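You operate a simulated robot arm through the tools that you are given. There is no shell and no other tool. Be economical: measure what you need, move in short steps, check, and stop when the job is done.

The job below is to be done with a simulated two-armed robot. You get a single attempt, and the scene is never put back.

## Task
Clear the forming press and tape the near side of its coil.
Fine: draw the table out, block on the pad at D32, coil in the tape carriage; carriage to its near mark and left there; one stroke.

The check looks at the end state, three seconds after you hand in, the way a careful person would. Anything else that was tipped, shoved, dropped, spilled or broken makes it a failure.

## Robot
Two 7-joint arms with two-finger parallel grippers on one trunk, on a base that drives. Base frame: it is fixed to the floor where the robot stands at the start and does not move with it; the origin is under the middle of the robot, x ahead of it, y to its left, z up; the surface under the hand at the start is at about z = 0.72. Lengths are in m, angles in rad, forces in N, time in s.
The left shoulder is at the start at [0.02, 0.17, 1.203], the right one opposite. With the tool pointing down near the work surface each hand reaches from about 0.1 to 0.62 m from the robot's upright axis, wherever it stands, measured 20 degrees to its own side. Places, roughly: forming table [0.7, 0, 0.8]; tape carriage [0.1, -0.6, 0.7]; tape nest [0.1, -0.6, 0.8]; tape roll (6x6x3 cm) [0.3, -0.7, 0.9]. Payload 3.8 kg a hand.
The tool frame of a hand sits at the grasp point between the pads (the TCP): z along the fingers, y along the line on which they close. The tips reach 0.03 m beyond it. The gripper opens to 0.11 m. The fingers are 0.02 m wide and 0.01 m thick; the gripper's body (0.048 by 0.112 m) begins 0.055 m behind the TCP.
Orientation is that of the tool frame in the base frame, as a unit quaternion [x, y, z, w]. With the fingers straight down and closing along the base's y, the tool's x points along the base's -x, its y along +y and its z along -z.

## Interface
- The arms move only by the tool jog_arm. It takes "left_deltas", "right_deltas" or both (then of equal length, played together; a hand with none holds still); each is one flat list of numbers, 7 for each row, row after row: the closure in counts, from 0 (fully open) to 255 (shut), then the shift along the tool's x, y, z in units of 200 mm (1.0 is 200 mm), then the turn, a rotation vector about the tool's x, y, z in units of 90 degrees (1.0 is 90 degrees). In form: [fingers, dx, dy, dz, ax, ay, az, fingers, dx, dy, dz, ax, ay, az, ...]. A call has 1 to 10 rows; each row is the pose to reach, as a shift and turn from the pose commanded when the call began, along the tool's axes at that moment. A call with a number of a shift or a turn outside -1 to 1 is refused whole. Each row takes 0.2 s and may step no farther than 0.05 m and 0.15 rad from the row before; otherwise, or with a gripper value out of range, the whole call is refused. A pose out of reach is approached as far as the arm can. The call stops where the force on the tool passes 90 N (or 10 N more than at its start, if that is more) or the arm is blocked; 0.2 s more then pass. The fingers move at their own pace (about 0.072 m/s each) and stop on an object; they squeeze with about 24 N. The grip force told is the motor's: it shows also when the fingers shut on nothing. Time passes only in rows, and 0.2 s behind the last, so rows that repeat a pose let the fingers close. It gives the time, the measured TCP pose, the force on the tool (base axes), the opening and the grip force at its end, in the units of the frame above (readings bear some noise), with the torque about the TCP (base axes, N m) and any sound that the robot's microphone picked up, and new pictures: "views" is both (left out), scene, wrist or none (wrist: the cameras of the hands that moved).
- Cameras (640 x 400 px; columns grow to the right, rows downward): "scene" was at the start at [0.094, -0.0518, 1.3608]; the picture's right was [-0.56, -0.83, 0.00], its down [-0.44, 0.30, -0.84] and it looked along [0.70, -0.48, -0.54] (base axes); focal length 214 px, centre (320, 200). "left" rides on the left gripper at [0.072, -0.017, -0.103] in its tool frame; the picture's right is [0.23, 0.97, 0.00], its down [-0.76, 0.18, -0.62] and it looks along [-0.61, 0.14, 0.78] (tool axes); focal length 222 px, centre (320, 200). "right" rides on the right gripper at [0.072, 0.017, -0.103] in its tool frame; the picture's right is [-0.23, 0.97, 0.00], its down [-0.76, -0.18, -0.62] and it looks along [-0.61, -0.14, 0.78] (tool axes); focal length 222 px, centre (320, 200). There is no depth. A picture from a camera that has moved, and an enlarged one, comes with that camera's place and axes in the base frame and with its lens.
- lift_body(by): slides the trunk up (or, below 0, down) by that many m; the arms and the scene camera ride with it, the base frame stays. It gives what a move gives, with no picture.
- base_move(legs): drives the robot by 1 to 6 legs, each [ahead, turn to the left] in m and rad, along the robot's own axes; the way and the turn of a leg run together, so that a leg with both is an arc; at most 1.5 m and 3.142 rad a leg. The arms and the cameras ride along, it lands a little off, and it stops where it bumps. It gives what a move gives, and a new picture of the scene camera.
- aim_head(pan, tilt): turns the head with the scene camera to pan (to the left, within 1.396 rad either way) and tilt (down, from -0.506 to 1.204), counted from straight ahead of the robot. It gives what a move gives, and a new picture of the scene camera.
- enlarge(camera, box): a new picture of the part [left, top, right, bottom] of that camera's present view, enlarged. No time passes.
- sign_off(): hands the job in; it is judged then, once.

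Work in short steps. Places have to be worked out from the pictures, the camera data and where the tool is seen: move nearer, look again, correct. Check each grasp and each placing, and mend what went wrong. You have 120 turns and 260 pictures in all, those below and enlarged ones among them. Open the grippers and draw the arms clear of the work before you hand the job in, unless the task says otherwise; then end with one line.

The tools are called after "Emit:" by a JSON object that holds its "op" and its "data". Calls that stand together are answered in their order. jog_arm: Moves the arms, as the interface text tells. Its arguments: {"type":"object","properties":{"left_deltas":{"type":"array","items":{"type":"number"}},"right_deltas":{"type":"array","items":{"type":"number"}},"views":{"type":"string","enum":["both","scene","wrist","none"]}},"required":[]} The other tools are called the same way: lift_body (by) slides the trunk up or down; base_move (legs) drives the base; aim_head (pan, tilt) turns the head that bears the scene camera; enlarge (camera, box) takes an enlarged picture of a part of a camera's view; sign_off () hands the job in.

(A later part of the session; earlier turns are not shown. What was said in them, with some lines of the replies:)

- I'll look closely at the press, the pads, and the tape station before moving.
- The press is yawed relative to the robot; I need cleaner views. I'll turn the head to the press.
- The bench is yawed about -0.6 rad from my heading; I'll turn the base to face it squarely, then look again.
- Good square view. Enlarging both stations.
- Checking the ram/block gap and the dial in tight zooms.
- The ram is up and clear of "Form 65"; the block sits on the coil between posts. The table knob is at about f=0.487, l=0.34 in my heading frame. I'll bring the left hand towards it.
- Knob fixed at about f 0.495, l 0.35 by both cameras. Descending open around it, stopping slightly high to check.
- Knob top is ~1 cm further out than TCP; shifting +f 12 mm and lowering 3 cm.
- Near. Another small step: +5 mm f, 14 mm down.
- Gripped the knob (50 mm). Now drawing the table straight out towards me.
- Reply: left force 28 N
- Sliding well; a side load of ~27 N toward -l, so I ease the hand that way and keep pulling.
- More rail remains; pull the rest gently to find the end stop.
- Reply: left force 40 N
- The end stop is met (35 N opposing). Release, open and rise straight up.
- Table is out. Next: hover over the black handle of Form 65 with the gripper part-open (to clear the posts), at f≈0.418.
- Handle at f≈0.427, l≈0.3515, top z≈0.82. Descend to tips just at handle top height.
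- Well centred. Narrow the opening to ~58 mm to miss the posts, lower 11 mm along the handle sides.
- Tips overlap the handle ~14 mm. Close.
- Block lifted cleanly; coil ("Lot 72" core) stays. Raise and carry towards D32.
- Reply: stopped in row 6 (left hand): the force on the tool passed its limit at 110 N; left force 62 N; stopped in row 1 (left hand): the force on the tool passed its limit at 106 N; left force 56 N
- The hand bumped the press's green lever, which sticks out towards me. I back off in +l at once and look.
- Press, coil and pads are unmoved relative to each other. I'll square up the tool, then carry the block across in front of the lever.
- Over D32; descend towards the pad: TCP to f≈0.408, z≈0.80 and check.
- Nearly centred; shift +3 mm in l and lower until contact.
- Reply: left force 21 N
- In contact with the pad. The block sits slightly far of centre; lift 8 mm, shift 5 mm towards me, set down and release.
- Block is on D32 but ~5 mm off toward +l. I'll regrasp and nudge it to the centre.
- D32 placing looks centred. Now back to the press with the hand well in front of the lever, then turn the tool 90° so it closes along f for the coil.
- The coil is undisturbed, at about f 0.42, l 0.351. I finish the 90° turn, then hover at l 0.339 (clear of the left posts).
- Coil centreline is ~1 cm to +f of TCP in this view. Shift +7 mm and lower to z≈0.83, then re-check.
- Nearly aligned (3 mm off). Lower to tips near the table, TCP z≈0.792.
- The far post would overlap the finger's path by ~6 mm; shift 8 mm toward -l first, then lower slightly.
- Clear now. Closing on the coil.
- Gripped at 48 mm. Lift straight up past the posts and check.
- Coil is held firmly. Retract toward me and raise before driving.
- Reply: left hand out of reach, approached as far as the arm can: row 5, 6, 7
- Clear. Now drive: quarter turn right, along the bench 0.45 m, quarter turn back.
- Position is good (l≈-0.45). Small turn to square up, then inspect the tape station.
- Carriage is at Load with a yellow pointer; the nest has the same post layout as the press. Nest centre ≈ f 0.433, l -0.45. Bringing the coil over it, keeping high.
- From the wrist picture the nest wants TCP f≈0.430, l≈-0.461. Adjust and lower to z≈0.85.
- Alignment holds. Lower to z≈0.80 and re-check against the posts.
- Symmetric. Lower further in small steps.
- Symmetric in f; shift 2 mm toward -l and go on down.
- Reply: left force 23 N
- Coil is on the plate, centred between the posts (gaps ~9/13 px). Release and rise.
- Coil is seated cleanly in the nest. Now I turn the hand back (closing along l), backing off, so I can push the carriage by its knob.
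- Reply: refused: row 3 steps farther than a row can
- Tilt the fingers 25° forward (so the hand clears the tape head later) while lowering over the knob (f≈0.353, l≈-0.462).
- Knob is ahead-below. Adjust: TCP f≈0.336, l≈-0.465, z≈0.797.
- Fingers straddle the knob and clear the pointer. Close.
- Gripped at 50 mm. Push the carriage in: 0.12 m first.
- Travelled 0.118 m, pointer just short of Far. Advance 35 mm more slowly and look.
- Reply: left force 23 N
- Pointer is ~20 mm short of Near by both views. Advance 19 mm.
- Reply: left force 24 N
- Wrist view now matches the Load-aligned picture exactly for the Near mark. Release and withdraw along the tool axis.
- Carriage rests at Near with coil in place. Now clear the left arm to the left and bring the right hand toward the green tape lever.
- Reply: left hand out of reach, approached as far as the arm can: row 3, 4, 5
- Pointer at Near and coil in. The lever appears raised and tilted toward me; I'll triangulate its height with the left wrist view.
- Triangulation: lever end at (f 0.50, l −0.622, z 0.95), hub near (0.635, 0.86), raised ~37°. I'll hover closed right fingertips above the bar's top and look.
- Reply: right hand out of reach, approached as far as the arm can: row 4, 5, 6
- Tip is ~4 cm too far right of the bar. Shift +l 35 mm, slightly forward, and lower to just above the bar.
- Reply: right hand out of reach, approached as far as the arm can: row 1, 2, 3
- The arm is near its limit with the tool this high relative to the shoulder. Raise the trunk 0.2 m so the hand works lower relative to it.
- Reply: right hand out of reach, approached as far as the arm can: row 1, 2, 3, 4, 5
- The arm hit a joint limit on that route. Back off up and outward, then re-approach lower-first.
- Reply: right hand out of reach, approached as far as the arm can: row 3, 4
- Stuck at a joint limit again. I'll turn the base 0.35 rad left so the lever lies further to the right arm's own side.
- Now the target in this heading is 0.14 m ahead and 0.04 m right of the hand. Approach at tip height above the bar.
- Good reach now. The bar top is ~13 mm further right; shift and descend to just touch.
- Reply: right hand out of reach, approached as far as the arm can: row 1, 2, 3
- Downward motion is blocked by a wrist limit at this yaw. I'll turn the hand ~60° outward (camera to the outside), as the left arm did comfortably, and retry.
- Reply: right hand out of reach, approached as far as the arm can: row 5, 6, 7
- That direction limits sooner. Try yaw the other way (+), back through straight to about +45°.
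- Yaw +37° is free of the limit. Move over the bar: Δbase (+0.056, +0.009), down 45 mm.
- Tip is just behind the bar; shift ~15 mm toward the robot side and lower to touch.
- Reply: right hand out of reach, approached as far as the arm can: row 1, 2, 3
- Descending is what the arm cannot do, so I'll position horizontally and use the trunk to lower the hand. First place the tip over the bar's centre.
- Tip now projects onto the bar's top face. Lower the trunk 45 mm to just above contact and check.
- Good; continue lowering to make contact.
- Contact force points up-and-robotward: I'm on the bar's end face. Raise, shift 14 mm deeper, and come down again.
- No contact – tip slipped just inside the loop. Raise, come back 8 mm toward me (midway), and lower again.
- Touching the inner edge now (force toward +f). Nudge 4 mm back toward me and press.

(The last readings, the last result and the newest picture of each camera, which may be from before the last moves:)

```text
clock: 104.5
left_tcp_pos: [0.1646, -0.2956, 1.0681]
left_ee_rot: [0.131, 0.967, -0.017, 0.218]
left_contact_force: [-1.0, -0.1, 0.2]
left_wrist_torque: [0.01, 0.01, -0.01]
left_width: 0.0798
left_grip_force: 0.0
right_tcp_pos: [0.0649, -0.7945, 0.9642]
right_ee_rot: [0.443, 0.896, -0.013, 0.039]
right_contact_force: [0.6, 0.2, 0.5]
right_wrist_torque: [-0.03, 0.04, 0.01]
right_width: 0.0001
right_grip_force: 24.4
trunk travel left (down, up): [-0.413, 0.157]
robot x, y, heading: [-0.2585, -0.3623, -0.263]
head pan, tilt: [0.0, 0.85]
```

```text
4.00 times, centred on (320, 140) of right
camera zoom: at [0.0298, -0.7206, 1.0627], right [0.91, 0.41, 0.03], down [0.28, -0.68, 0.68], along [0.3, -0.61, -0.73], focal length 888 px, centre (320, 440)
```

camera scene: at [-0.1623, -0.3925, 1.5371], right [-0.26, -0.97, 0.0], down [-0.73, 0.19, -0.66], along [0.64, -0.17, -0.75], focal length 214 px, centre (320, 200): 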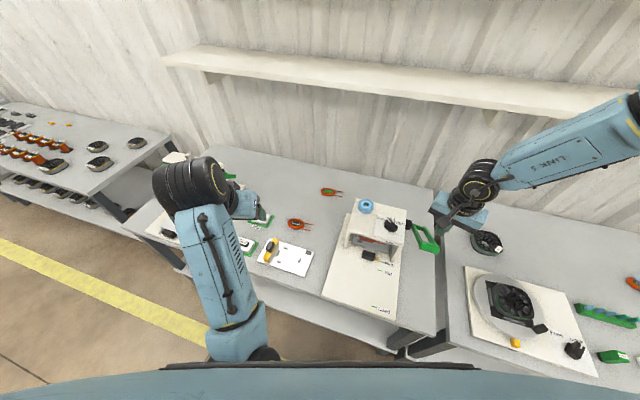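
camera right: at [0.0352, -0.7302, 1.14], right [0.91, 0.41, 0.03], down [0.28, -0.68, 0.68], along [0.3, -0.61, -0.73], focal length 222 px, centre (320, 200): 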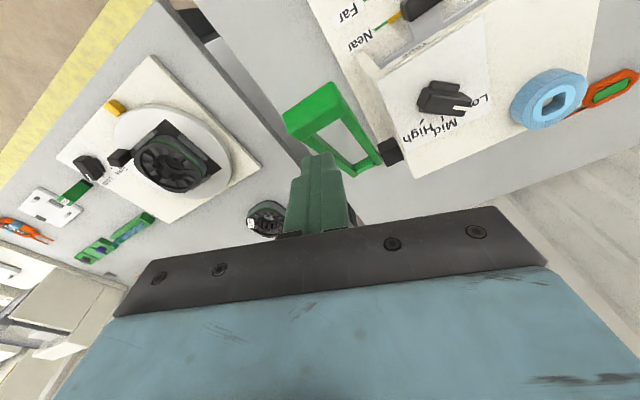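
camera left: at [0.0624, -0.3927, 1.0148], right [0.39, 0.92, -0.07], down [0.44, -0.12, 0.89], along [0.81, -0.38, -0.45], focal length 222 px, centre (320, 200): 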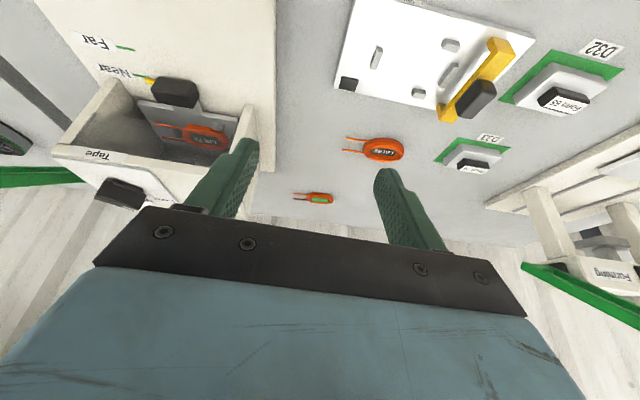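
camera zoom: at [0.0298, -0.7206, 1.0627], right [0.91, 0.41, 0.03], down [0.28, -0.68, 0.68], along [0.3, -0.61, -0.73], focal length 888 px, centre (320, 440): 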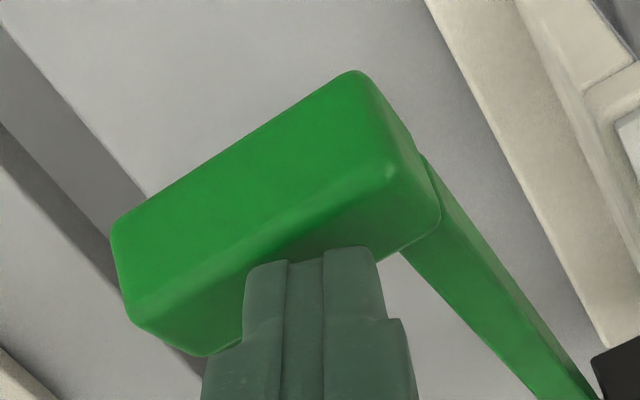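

Emit:
{"op": "enlarge", "data": {"camera": "scene", "box": [380, 160, 470, 230]}}

Emit:
{"op": "enlarge", "data": {"camera": "left", "box": [0, 60, 240, 240]}}

```text
5.71 times, centred on (425, 195) of scene
camera zoom: at [-0.163, -0.3931, 1.4501], right [-0.26, -0.97, 0.0], down [-0.73, 0.19, -0.66], along [0.64, -0.17, -0.75], focal length 1226 px, centre (-280, 229)
```

zoom: 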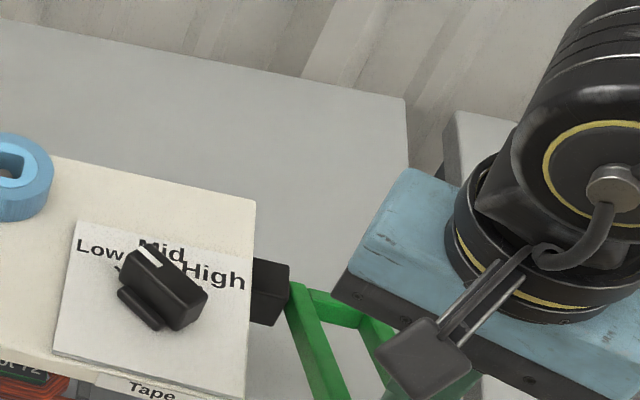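

```text
2.22 times, centred on (120, 150) of left
camera zoom: at [0.0539, -0.285, 1.1298], right [0.06, 1.0, -0.07], down [0.45, 0.04, 0.89], along [0.89, -0.09, -0.45], focal length 494 px, centre (764, 311)
```

zoom: 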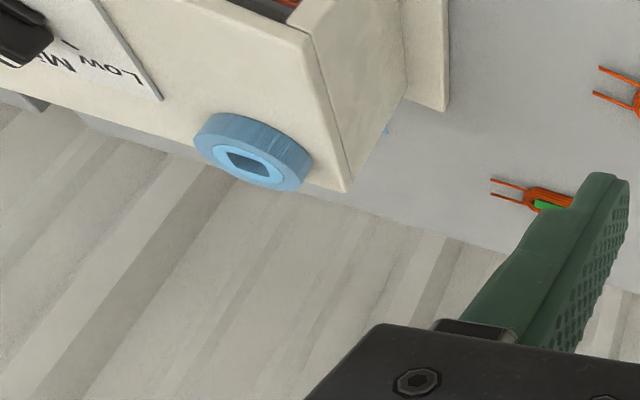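

Emit:
{"op": "enlarge", "data": {"camera": "scene", "box": [380, 190, 490, 280]}}

```text
4.44 times, centred on (435, 235) of scene
camera zoom: at [-0.163, -0.3931, 1.4501], right [-0.26, -0.97, 0.0], down [-0.73, 0.19, -0.66], along [0.64, -0.17, -0.75], focal length 953 px, centre (-191, 44)
```

zoom: 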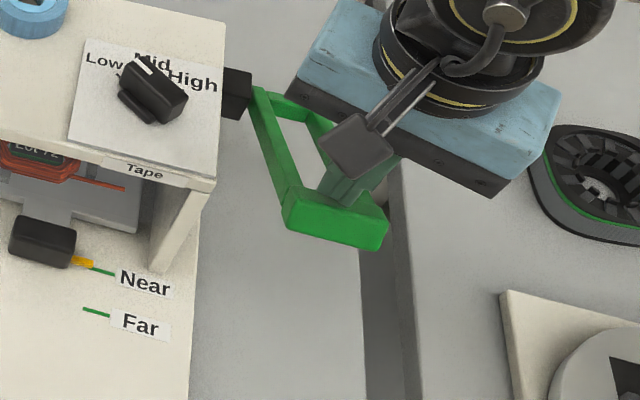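

Triangulating again puts the bar's end face at f≈0.481, so I must come ~16 mm nearer. Raise, shift, lower.

Emit:
{"op": "lift_body", "data": {"by": 0.035}}

Emit:
{"op": "jog_arm", "data": {"right_deltas": [255, 0.076, -0.025, 0, 0, 0, 0, 255, 0.076, -0.025, 0, 0, 0, 0], "views": "none"}}

Emit:
{"op": "enlarge", "data": {"camera": "right", "box": [250, 90, 390, 190]}}

Emit:
{"op": "enlarge", "data": {"camera": "scene", "box": [380, 190, 490, 280]}}

```text
clock: 105.3
left_tcp_pos: [0.1641, -0.2957, 1.102]
left_ee_rot: [0.133, 0.967, -0.017, 0.217]
left_contact_force: [0.1, 0.1, -0.2]
left_wrist_torque: [0.02, 0.0, 0.01]
left_width: 0.0796
left_grip_force: 0.1
right_tcp_pos: [0.0662, -0.7934, 0.9996]
right_ee_rot: [0.443, 0.896, -0.014, 0.037]
right_contact_force: [0.0, 0.0, -0.1]
right_wrist_torque: [-0.02, -0.01, 0.01]
right_width: 0.0
right_grip_force: 23.7
trunk travel left (down, up): [-0.448, 0.122]
robot x, y, heading: [-0.2565, -0.3665, -0.263]
head pan, tilt: [0.0, 0.85]
```

```text
clock: 105.9
left_tcp_pos: [0.1628, -0.2963, 1.1027]
left_ee_rot: [0.132, 0.967, -0.017, 0.219]
left_contact_force: [-0.7, 0.3, -0.9]
left_wrist_torque: [-0.02, -0.02, 0.0]
left_width: 0.0798
left_grip_force: 0.0
right_tcp_pos: [0.0513, -0.7851, 0.9987]
right_ee_rot: [0.443, 0.895, -0.013, 0.037]
right_contact_force: [-0.3, -0.1, 0.4]
right_wrist_torque: [0.0, 0.02, -0.01]
right_width: 0.0
right_grip_force: 24.8
trunk travel left (down, up): [-0.448, 0.122]
robot x, y, heading: [-0.2578, -0.371, -0.254]
head pan, tilt: [0.0, 0.85]
```

```text
4.00 times, centred on (320, 140) of right
camera zoom: at [0.0156, -0.7116, 1.0967], right [0.91, 0.41, 0.03], down [0.28, -0.68, 0.68], along [0.3, -0.61, -0.73], focal length 888 px, centre (320, 440)
```

zoom: 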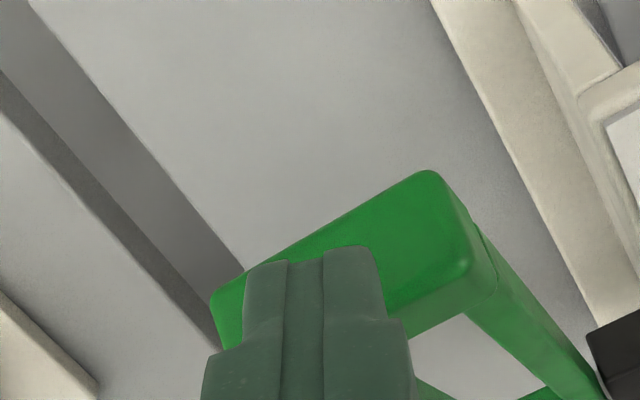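

```text
4.44 times, centred on (435, 235) of scene
camera zoom: at [-0.1627, -0.3934, 1.4851], right [-0.26, -0.97, 0.0], down [-0.73, 0.19, -0.66], along [0.64, -0.17, -0.75], focal length 953 px, centre (-191, 44)
```

zoom: 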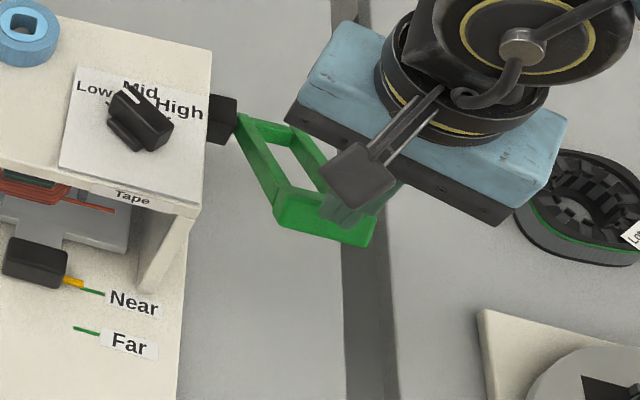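

The bar's top edge is at f≈0.511, z≈0.95, so its top face spans ~0.511–0.528; the lever may move with very little force. Go to f≈0.52 and lower 5 cm, then look whether it follows.

Emit:
{"op": "jog_arm", "data": {"right_deltas": [255, -0.08, 0.026, 0, 0, 0, 0, 255, -0.157, 0.052, 0, 0, 0, 0], "views": "none"}}

Emit:
{"op": "lift_body", "data": {"by": -0.05}}

Emit:
{"op": "enlarge", "data": {"camera": "right", "box": [210, 60, 430, 220]}}

Emit:
{"op": "enlarge", "data": {"camera": "scene", "box": [380, 180, 490, 270]}}

```text
clock: 106.5
left_tcp_pos: [0.1648, -0.2951, 1.1037]
left_ee_rot: [0.132, 0.967, -0.017, 0.218]
left_contact_force: [-0.5, -0.4, 0.1]
left_wrist_torque: [-0.01, -0.01, 0.0]
left_width: 0.0794
left_grip_force: 0.0
right_tcp_pos: [0.0798, -0.8053, 1.0028]
right_ee_rot: [0.443, 0.896, -0.013, 0.037]
right_contact_force: [0.1, -0.1, 0.6]
right_wrist_torque: [0.0, -0.01, 0.0]
right_width: 0.0001
right_grip_force: 23.8
trunk travel left (down, up): [-0.448, 0.122]
robot x, y, heading: [-0.2583, -0.3697, -0.261]
head pan, tilt: [0.0, 0.85]
```

```text
clock: 107.4
left_tcp_pos: [0.1649, -0.296, 1.0527]
left_ee_rot: [0.133, 0.967, -0.017, 0.218]
left_contact_force: [0.2, 0.5, 0.1]
left_wrist_torque: [0.01, -0.01, -0.03]
left_width: 0.0797
left_grip_force: 0.0
right_tcp_pos: [0.0802, -0.8026, 0.9521]
right_ee_rot: [0.444, 0.895, -0.013, 0.038]
right_contact_force: [1.1, -0.2, 0.0]
right_wrist_torque: [-0.01, 0.0, 0.02]
right_width: 0.0003
right_grip_force: 23.7
trunk travel left (down, up): [-0.398, 0.172]
robot x, y, heading: [-0.2568, -0.3668, -0.261]
head pan, tilt: [0.0, 0.85]
```

```text
2.50 times, centred on (320, 140) of right
camera zoom: at [0.0439, -0.73, 1.05], right [0.91, 0.41, 0.03], down [0.28, -0.68, 0.68], along [0.3, -0.61, -0.73], focal length 555 px, centre (320, 350)
```

zoom: 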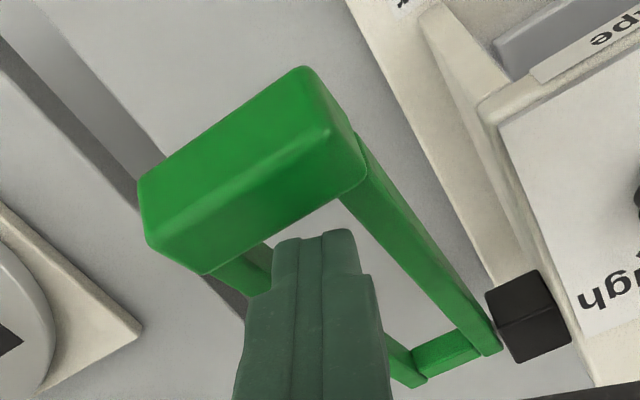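

```text
4.44 times, centred on (435, 225) of scene
camera zoom: at [-0.163, -0.3931, 1.4351], right [-0.26, -0.97, 0.0], down [-0.73, 0.19, -0.66], along [0.64, -0.17, -0.75], focal length 953 px, centre (-191, 89)
```

zoom: 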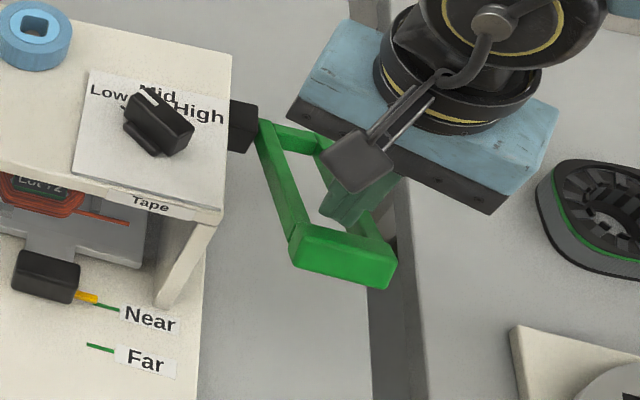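

Tip is clearly inside the loop; bar top centre is f≈0.495, z≈0.938. Raise, move 26 mm nearer, lower in one go.

Emit:
{"op": "lift_body", "data": {"by": 0.045}}

Emit:
{"op": "jog_arm", "data": {"right_deltas": [255, 0.06, -0.02, 0, 0, 0, 0, 255, 0.1235, -0.041, 0, 0, 0, 0], "views": "none"}}

Emit:
{"op": "lift_body", "data": {"by": -0.04}}

Emit:
{"op": "enlarge", "data": {"camera": "right", "box": [210, 60, 430, 220]}}

Emit:
{"op": "enlarge", "data": {"camera": "scene", "box": [380, 180, 490, 270]}}

```text
clock: 108.3
left_tcp_pos: [0.1645, -0.2957, 1.0987]
left_ee_rot: [0.133, 0.967, -0.017, 0.218]
left_contact_force: [-0.1, 0.5, 0.2]
left_wrist_torque: [0.02, -0.02, -0.02]
left_width: 0.0798
left_grip_force: 0.0
right_tcp_pos: [0.0804, -0.804, 0.9964]
right_ee_rot: [0.442, 0.896, -0.013, 0.038]
right_contact_force: [-0.3, 0.3, -0.7]
right_wrist_torque: [-0.01, -0.01, -0.01]
right_width: 0.0002
right_grip_force: 24.3
trunk travel left (down, up): [-0.443, 0.127]
robot x, y, heading: [-0.2587, -0.3642, -0.262]
head pan, tilt: [0.0, 0.85]
```

```text
clock: 108.9
left_tcp_pos: [0.1635, -0.2955, 1.0976]
left_ee_rot: [0.132, 0.967, -0.017, 0.218]
left_contact_force: [-0.4, 0.0, 0.2]
left_wrist_torque: [0.03, 0.0, -0.03]
left_width: 0.08
left_grip_force: 0.0
right_tcp_pos: [0.0584, -0.7879, 0.9957]
right_ee_rot: [0.443, 0.895, -0.013, 0.038]
right_contact_force: [-0.7, 1.2, 0.8]
right_wrist_torque: [0.0, -0.01, 0.01]
right_width: 0.0
right_grip_force: 24.0
trunk travel left (down, up): [-0.443, 0.127]
robot x, y, heading: [-0.2569, -0.3649, -0.261]
head pan, tilt: [0.0, 0.85]
```

```text
clock: 109.7
left_tcp_pos: [0.1644, -0.2949, 1.0579]
left_ee_rot: [0.132, 0.967, -0.017, 0.218]
left_contact_force: [-0.3, 0.4, 1.0]
left_wrist_torque: [-0.03, -0.01, 0.01]
left_width: 0.08
left_grip_force: 0.1
right_tcp_pos: [0.0584, -0.7886, 0.9554]
right_ee_rot: [0.443, 0.895, -0.013, 0.038]
right_contact_force: [0.2, -0.3, 0.8]
right_wrist_torque: [-0.04, -0.05, -0.02]
right_width: 0.0001
right_grip_force: 23.9
trunk travel left (down, up): [-0.403, 0.167]
robot x, y, heading: [-0.2593, -0.3647, -0.263]
head pan, tilt: [0.0, 0.85]
```

```text
2.50 times, centred on (320, 140) of right
camera zoom: at [0.023, -0.7144, 1.0539], right [0.91, 0.41, 0.03], down [0.28, -0.68, 0.68], along [0.3, -0.61, -0.73], focal length 555 px, centre (320, 350)
```

zoom: 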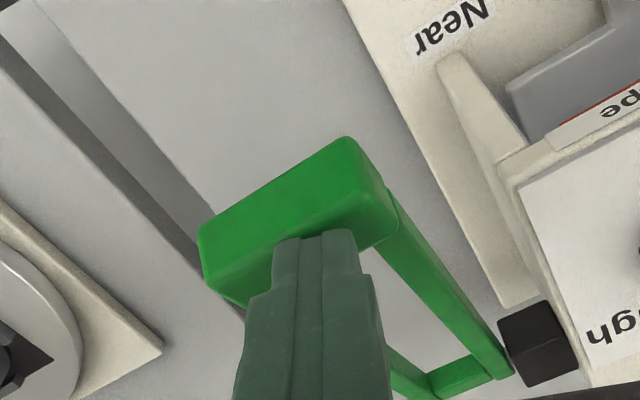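

```text
4.44 times, centred on (435, 225) of scene
camera zoom: at [-0.1633, -0.3929, 1.4401], right [-0.26, -0.97, 0.0], down [-0.73, 0.19, -0.66], along [0.64, -0.17, -0.75], focal length 953 px, centre (-191, 89)
```

zoom: 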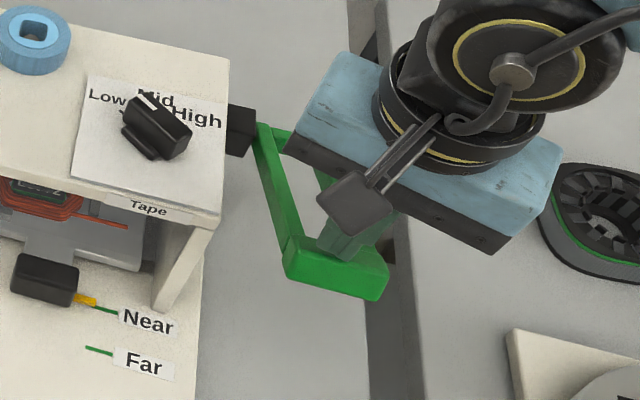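

The tip now sits on the bar. Press down further 3 cm and watch.

Emit:
{"op": "lift_body", "data": {"by": -0.03}}

Emit:
{"op": "enlarge", "data": {"camera": "right", "box": [210, 60, 430, 220]}}

Emit:
{"op": "enlarge", "data": {"camera": "scene", "box": [380, 170, 490, 260]}}

```text
clock: 110.5
left_tcp_pos: [0.1642, -0.2961, 1.0283]
left_ee_rot: [0.133, 0.967, -0.016, 0.217]
left_contact_force: [-0.5, 0.7, 0.0]
left_wrist_torque: [-0.03, 0.0, -0.02]
left_width: 0.0797
left_grip_force: 0.1
right_tcp_pos: [0.0595, -0.788, 0.9257]
right_ee_rot: [0.444, 0.895, -0.012, 0.037]
right_contact_force: [0.3, 0.1, 0.7]
right_wrist_torque: [-0.01, 0.04, 0.01]
right_width: 0.0001
right_grip_force: 24.0
trunk travel left (down, up): [-0.373, 0.197]
robot x, y, heading: [-0.2581, -0.3676, -0.262]
head pan, tilt: [0.0, 0.85]
```

```text
2.50 times, centred on (320, 140) of right
camera zoom: at [0.0229, -0.7144, 1.0237], right [0.91, 0.41, 0.03], down [0.28, -0.68, 0.68], along [0.3, -0.61, -0.73], focal length 555 px, centre (320, 350)
```

zoom: 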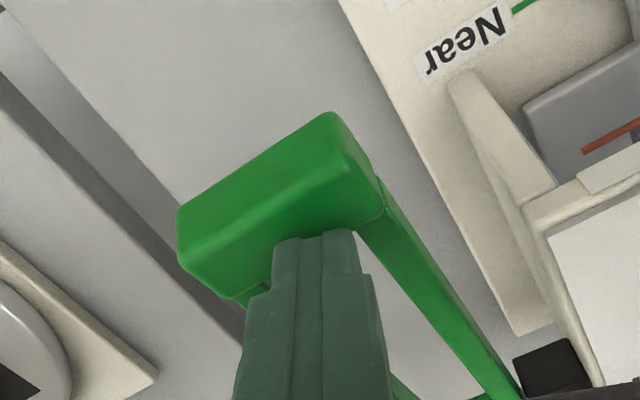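

```text
4.44 times, centred on (435, 215) of scene
camera zoom: at [-0.163, -0.3931, 1.4101], right [-0.26, -0.97, 0.0], down [-0.73, 0.19, -0.66], along [0.64, -0.17, -0.75], focal length 953 px, centre (-191, 133)
```

zoom: 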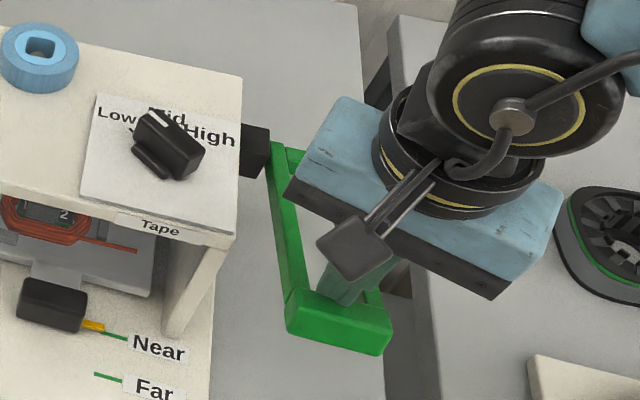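

The lever is following (it is light and stays where pushed — hence my earlier "misses"). Shift 10 mm toward me along its arc and keep pressing.

Emit:
{"op": "jog_arm", "data": {"right_deltas": [255, 0.0475, -0.0155, 0, 0, 0, 0, 255, 0.0475, -0.0155, 0, 0, 0, 0], "views": "none"}}

Emit:
{"op": "lift_body", "data": {"by": -0.03}}

Emit:
{"op": "enlarge", "data": {"camera": "right", "box": [210, 60, 430, 220]}}

Emit:
{"op": "enlarge", "data": {"camera": "scene", "box": [380, 160, 490, 260]}}

```text
clock: 111.1
left_tcp_pos: [0.165, -0.2944, 1.0277]
left_ee_rot: [0.132, 0.967, -0.016, 0.218]
left_contact_force: [-0.1, -0.1, -1.2]
left_wrist_torque: [-0.02, 0.0, 0.02]
left_width: 0.0797
left_grip_force: 0.1
right_tcp_pos: [0.0496, -0.7822, 0.9244]
right_ee_rot: [0.443, 0.895, -0.013, 0.038]
right_contact_force: [-0.4, -0.3, -0.2]
right_wrist_torque: [-0.02, 0.01, -0.03]
right_width: 0.0001
right_grip_force: 23.9
trunk travel left (down, up): [-0.373, 0.197]
robot x, y, heading: [-0.2544, -0.3654, -0.264]
head pan, tilt: [0.0, 0.85]
```

```text
clock: 111.8
left_tcp_pos: [0.1635, -0.2959, 0.9979]
left_ee_rot: [0.133, 0.967, -0.017, 0.218]
left_contact_force: [-0.3, 0.0, 0.7]
left_wrist_torque: [0.02, 0.02, 0.0]
left_width: 0.0799
left_grip_force: 0.1
right_tcp_pos: [0.0497, -0.7826, 0.8951]
right_ee_rot: [0.443, 0.895, -0.014, 0.038]
right_contact_force: [0.0, 0.0, 0.5]
right_wrist_torque: [0.01, 0.0, 0.02]
right_width: 0.0
right_grip_force: 24.2
trunk travel left (down, up): [-0.343, 0.227]
robot x, y, heading: [-0.2563, -0.3659, -0.261]
head pan, tilt: [0.0, 0.85]
```

```text
2.50 times, centred on (320, 140) of right
camera zoom: at [0.0147, -0.7079, 0.9929], right [0.91, 0.41, 0.03], down [0.28, -0.68, 0.68], along [0.3, -0.61, -0.73], focal length 555 px, centre (320, 350)
```

zoom: 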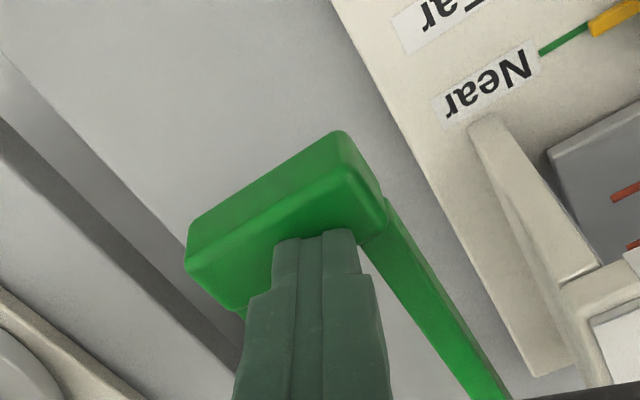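

```text
4.00 times, centred on (435, 210) of scene
camera zoom: at [-0.163, -0.3931, 1.3801], right [-0.26, -0.97, 0.0], down [-0.73, 0.19, -0.66], along [0.64, -0.17, -0.75], focal length 858 px, centre (-140, 160)
```

zoom: 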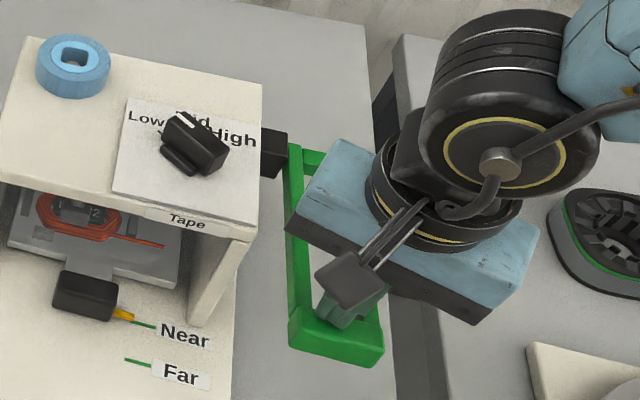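

Lever near horizontal and following. Continue 3 cm.

Emit:
{"op": "lift_body", "data": {"by": -0.03}}

Emit:
{"op": "enlarge", "data": {"camera": "right", "box": [210, 60, 430, 220]}}

Emit:
{"op": "enlarge", "data": {"camera": "scene", "box": [370, 150, 490, 250]}}

```text
clock: 112.6
left_tcp_pos: [0.1652, -0.2952, 0.9679]
left_ee_rot: [0.131, 0.967, -0.017, 0.218]
left_contact_force: [-0.9, 0.5, -0.2]
left_wrist_torque: [0.0, 0.01, 0.01]
left_width: 0.0799
left_grip_force: 0.2
right_tcp_pos: [0.0495, -0.7819, 0.865]
right_ee_rot: [0.444, 0.895, -0.013, 0.038]
right_contact_force: [-1.0, 1.2, 0.9]
right_wrist_torque: [0.05, 0.02, 0.03]
right_width: 0.0003
right_grip_force: 23.6
trunk travel left (down, up): [-0.313, 0.257]
robot x, y, heading: [-0.2634, -0.3664, -0.27]
head pan, tilt: [0.0, 0.85]
```

```text
2.50 times, centred on (320, 140) of right
camera zoom: at [0.0145, -0.7077, 0.963], right [0.91, 0.41, 0.03], down [0.28, -0.68, 0.68], along [0.3, -0.61, -0.73], focal length 555 px, centre (320, 350)
```

zoom: 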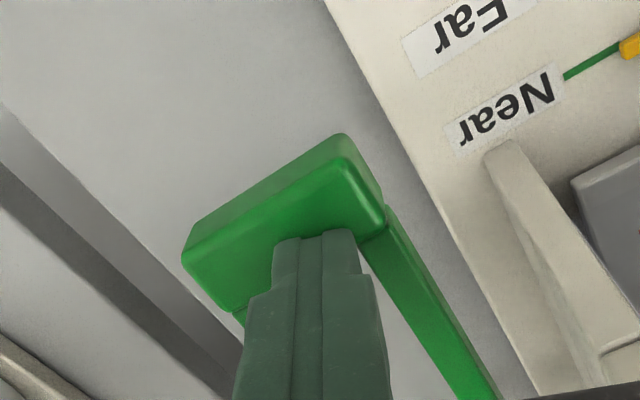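

```text
4.00 times, centred on (430, 200) of scene
camera zoom: at [-0.1632, -0.3929, 1.3501], right [-0.26, -0.97, 0.0], down [-0.73, 0.19, -0.66], along [0.64, -0.17, -0.75], focal length 858 px, centre (-120, 200)
```

zoom: 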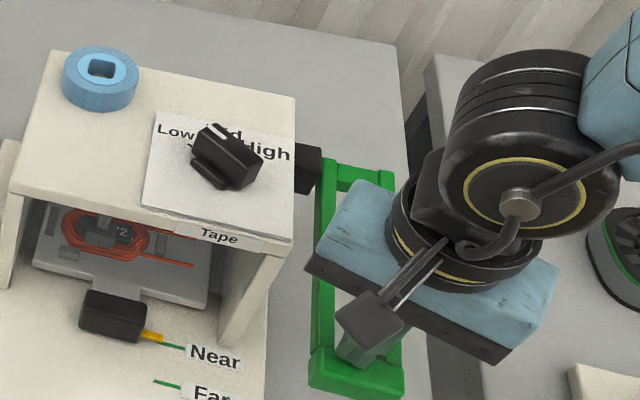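

The tape head is visibly coming down onto the coil. Continue pressing.

Emit:
{"op": "lift_body", "data": {"by": -0.025}}

Emit:
{"op": "enlarge", "data": {"camera": "right", "box": [210, 60, 430, 220]}}

Emit:
{"op": "enlarge", "data": {"camera": "scene", "box": [340, 150, 480, 260]}}

```text
clock: 113.3
left_tcp_pos: [0.1627, -0.2955, 0.943]
left_ee_rot: [0.133, 0.967, -0.017, 0.218]
left_contact_force: [0.2, 0.2, -1.0]
left_wrist_torque: [-0.02, -0.01, -0.03]
left_width: 0.0798
left_grip_force: 0.1
right_tcp_pos: [0.0513, -0.7811, 0.8417]
right_ee_rot: [0.443, 0.896, -0.013, 0.04]
right_contact_force: [-3.0, -5.4, 28.3]
right_wrist_torque: [-0.22, -0.08, 0.07]
right_width: 0.0
right_grip_force: 24.1
trunk travel left (down, up): [-0.288, 0.282]
robot x, y, heading: [-0.2596, -0.3663, -0.261]
head pan, tilt: [0.0, 0.85]
```

```text
2.50 times, centred on (320, 140) of right
camera zoom: at [0.0148, -0.7079, 0.9399], right [0.91, 0.41, 0.03], down [0.28, -0.67, 0.68], along [0.3, -0.61, -0.73], focal length 555 px, centre (320, 350)
```

zoom: 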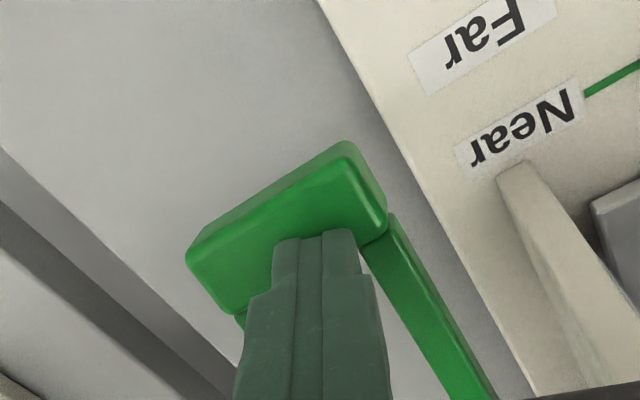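

```text
3.64 times, centred on (410, 205) of scene
camera zoom: at [-0.1643, -0.3923, 1.3256], right [-0.26, -0.97, 0.0], down [-0.73, 0.19, -0.66], along [0.64, -0.17, -0.75], focal length 780 px, centre (-7, 182)
```

zoom: 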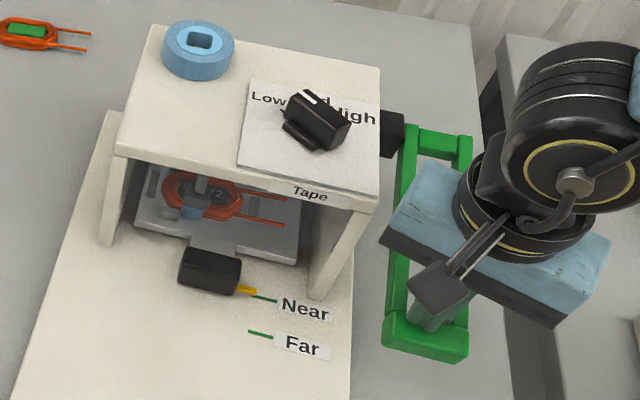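

Bottom stop reached (28 N), and a blue tape band shows on the near side of the coil. Let me confirm, then rise and see what the lever does.

Emit:
{"op": "enlarge", "data": {"camera": "scene", "box": [355, 180, 435, 240]}}

Emit:
{"op": "lift_body", "data": {"by": 0.06}}

Emit:
{"op": "enlarge", "data": {"camera": "scene", "box": [340, 160, 480, 270]}}

Emit:
{"op": "enlarge", "data": {"camera": "right", "box": [210, 60, 430, 220]}}

```text
6.67 times, centred on (395, 210) of scene
camera zoom: at [-0.1643, -0.3923, 1.3256], right [-0.26, -0.97, 0.0], down [-0.73, 0.19, -0.66], along [0.64, -0.17, -0.75], focal length 1430 px, centre (-180, 133)
```

zoom: 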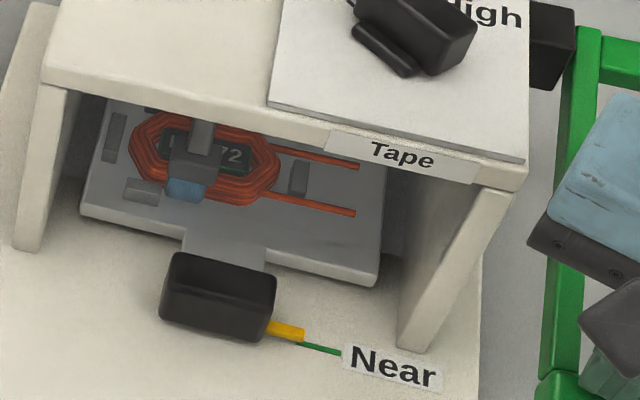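

```text
clock: 114.3
left_tcp_pos: [0.165, -0.2952, 1.0032]
left_ee_rot: [0.132, 0.967, -0.017, 0.218]
left_contact_force: [-0.6, -0.5, -1.0]
left_wrist_torque: [0.0, -0.02, -0.04]
left_width: 0.0799
left_grip_force: 0.0
right_tcp_pos: [0.05, -0.7812, 0.8983]
right_ee_rot: [0.443, 0.895, -0.013, 0.037]
right_contact_force: [-0.8, 0.9, 0.4]
right_wrist_torque: [0.02, 0.01, -0.01]
right_width: 0.0
right_grip_force: 24.2
trunk travel left (down, up): [-0.348, 0.222]
robot x, y, heading: [-0.2607, -0.3644, -0.26]
head pan, tilt: [0.0, 0.85]
```

```text
3.64 times, centred on (410, 215) of scene
camera zoom: at [-0.163, -0.393, 1.3851], right [-0.26, -0.97, 0.0], down [-0.73, 0.19, -0.66], along [0.64, -0.17, -0.75], focal length 780 px, centre (-7, 146)
```

zoom: 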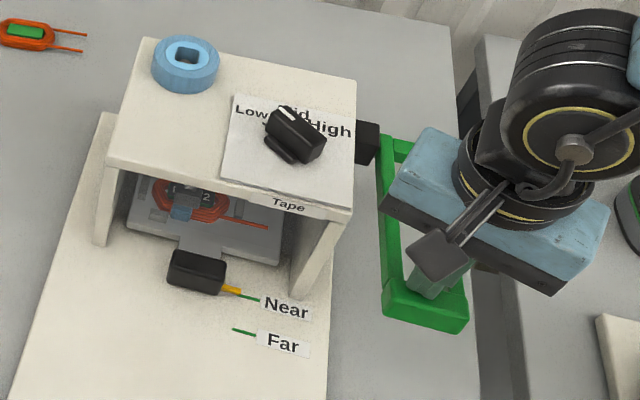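

```text
2.50 times, centred on (320, 140) of right
camera zoom: at [0.0145, -0.7076, 0.9978], right [0.91, 0.41, 0.03], down [0.28, -0.68, 0.68], along [0.3, -0.61, -0.73], focal length 555 px, centre (320, 350)
```

zoom: 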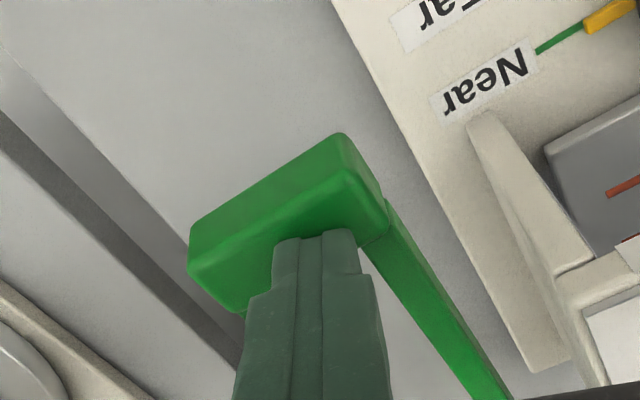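

The lever is spring-returning with my hand. Keep rising so it returns fully.

Emit:
{"op": "lift_body", "data": {"by": 0.12}}

Emit:
{"op": "jog_arm", "data": {"right_deltas": [255, 0.1, -0.05, -0.1, 0, 0, 0, 255, 0.25, -0.15, -0.2, 0, 0, 0, 255, 0.4, -0.3, -0.3, 0, 0, 0, 255, 0.5, -0.45, -0.3, 0, 0, 0], "views": "scene"}}

Emit:
{"op": "enlarge", "data": {"camera": "scene", "box": [330, 180, 450, 280]}}

```text
clock: 115.8
left_tcp_pos: [0.1645, -0.296, 1.1227]
left_ee_rot: [0.133, 0.967, -0.017, 0.218]
left_contact_force: [-0.9, -0.6, 0.0]
left_wrist_torque: [-0.01, 0.01, 0.0]
left_width: 0.0799
left_grip_force: 0.0
right_tcp_pos: [0.0511, -0.7817, 1.0198]
right_ee_rot: [0.444, 0.895, -0.014, 0.038]
right_contact_force: [-0.4, 0.3, 0.5]
right_wrist_torque: [-0.01, 0.01, -0.02]
right_width: 0.0
right_grip_force: 23.9
trunk travel left (down, up): [-0.468, 0.102]
robot x, y, heading: [-0.2594, -0.3679, -0.261]
head pan, tilt: [0.0, 0.85]
```

```text
clock: 116.8
left_tcp_pos: [0.1628, -0.2967, 1.1241]
left_ee_rot: [0.132, 0.967, -0.017, 0.218]
left_contact_force: [-0.2, -0.2, 0.4]
left_wrist_torque: [0.01, -0.01, -0.01]
left_width: 0.0797
left_grip_force: 0.1
right_tcp_pos: [-0.0865, -0.7567, 1.07]
right_ee_rot: [0.443, 0.896, -0.013, 0.038]
right_contact_force: [-0.5, -0.8, -0.3]
right_wrist_torque: [0.04, -0.01, -0.01]
right_width: 0.0
right_grip_force: 23.6
trunk travel left (down, up): [-0.468, 0.102]
robot x, y, heading: [-0.2609, -0.3663, -0.261]
head pan, tilt: [0.0, 0.85]
camera scene: at [-0.1641, -0.3939, 1.5052], right [-0.26, -0.97, 0.0], down [-0.73, 0.19, -0.66], along [0.64, -0.17, -0.75], focal length 214 px, centre (320, 200)
```

scene: 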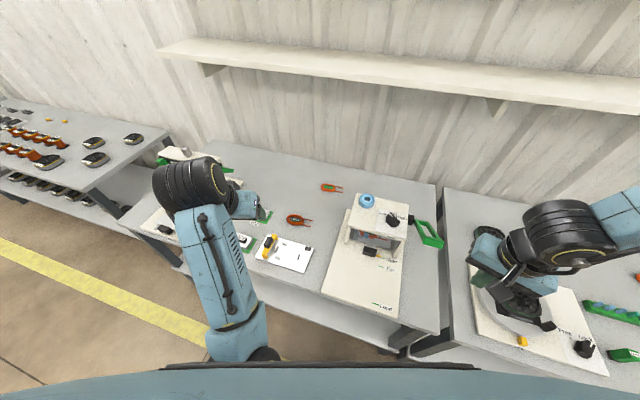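

```text
4.00 times, centred on (390, 230) of scene
camera zoom: at [-0.1641, -0.3939, 1.5052], right [-0.26, -0.97, 0.0], down [-0.73, 0.19, -0.66], along [0.64, -0.17, -0.75], focal length 858 px, centre (40, 80)
```

zoom: 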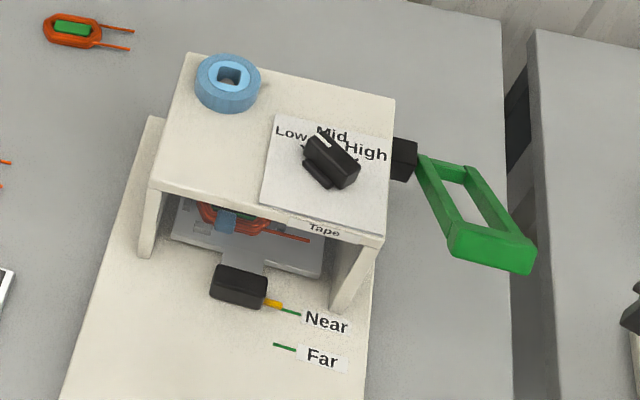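

Lever is back up, tape is on the coil's near side, carriage at Near. Open both grippers, and take a last look at D32 and the press.

Emit:
{"op": "jog_arm", "data": {"left_deltas": [0, 0, 0, 0, 0, 0, 0, 0, 0, 0, 0, 0, 0, 0, 0, 0, 0, 0, 0, 0, 0], "right_deltas": [150, 0.05, -0.05, -0.1, 0, 0, 0, 50, 0.1, -0.1, -0.2, 0, 0, 0, 0, 0.15, -0.15, -0.3, 0, 0, 0], "views": "none"}}

Emit:
{"op": "aim_head", "data": {"pan": 0.35, "tilt": 0.75}}

Emit:
{"op": "enlarge", "data": {"camera": "left", "box": [300, 60, 640, 260]}}

```text
clock: 117.6
left_tcp_pos: [0.1631, -0.2952, 1.1236]
left_ee_rot: [0.132, 0.967, -0.017, 0.219]
left_contact_force: [-0.4, -0.6, -0.2]
left_wrist_torque: [-0.05, -0.02, 0.0]
left_width: 0.1102
left_grip_force: 0.1
right_tcp_pos: [-0.1054, -0.7677, 1.122]
right_ee_rot: [0.443, 0.896, -0.013, 0.037]
right_contact_force: [0.3, -0.2, 0.3]
right_wrist_torque: [0.0, -0.02, 0.01]
right_width: 0.1073
right_grip_force: 0.1
right hand out of reach, approached as far as the arm can: row 2, 3
trunk travel left (down, up): [-0.468, 0.102]
robot x, y, heading: [-0.2589, -0.3688, -0.266]
head pan, tilt: [0.0, 0.85]
```

```text
clock: 118.4
left_tcp_pos: [0.1643, -0.2959, 1.1224]
left_ee_rot: [0.132, 0.967, -0.016, 0.218]
left_contact_force: [0.2, -0.1, -0.3]
left_wrist_torque: [0.05, 0.04, -0.03]
left_width: 0.11
left_grip_force: 0.1
right_tcp_pos: [-0.104, -0.7688, 1.1206]
right_ee_rot: [0.443, 0.896, -0.013, 0.037]
right_contact_force: [-0.7, 0.7, 0.3]
right_wrist_torque: [-0.01, 0.0, 0.0]
right_width: 0.1099
right_grip_force: 0.1
trunk travel left (down, up): [-0.468, 0.102]
robot x, y, heading: [-0.2567, -0.3674, -0.264]
head pan, tilt: [0.351, 0.75]
camera scene: at [-0.1559, -0.3656, 1.5131], right [0.09, -1.0, 0.0], down [-0.68, -0.06, -0.73], along [0.73, 0.06, -0.68], focal length 214 px, centre (320, 200)
```

scene: 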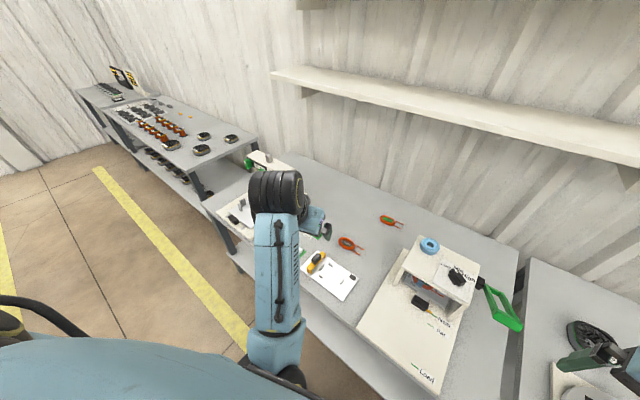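

```text
1.88 times, centred on (470, 160) of left
camera zoom: at [0.054, -0.285, 1.1849], right [0.06, 1.0, -0.07], down [0.45, 0.04, 0.89], along [0.89, -0.09, -0.45], focal length 418 px, centre (38, 275)
```

zoom: 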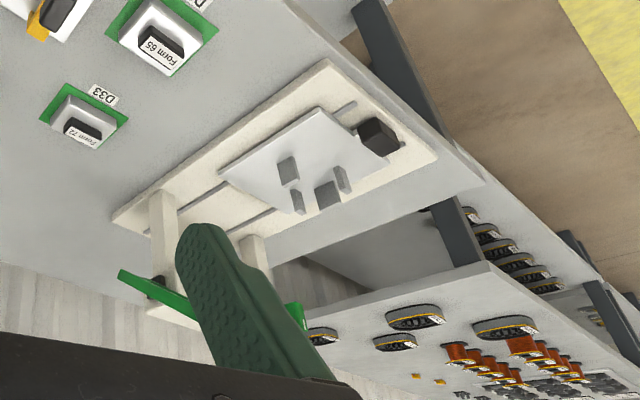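

Everything checks out: the press table is out and empty, Form 65 is on D32, and the taped coil is in the carriage at Near. The levers are up and both hands are open and clear.

Emit:
{"op": "sign_off", "data": {}}

```text
The job is handed in.
```

The job is handed in: the press table is drawn out and cleared, the Form 65 block is on pad D32, and the coil is in the tape carriage, left at Near and taped on its near side with one stroke. On the way, the left hand bumped the press's green lever hard enough to trip the force stop (110 N). Afterwards the press and everything around it looked unmoved.
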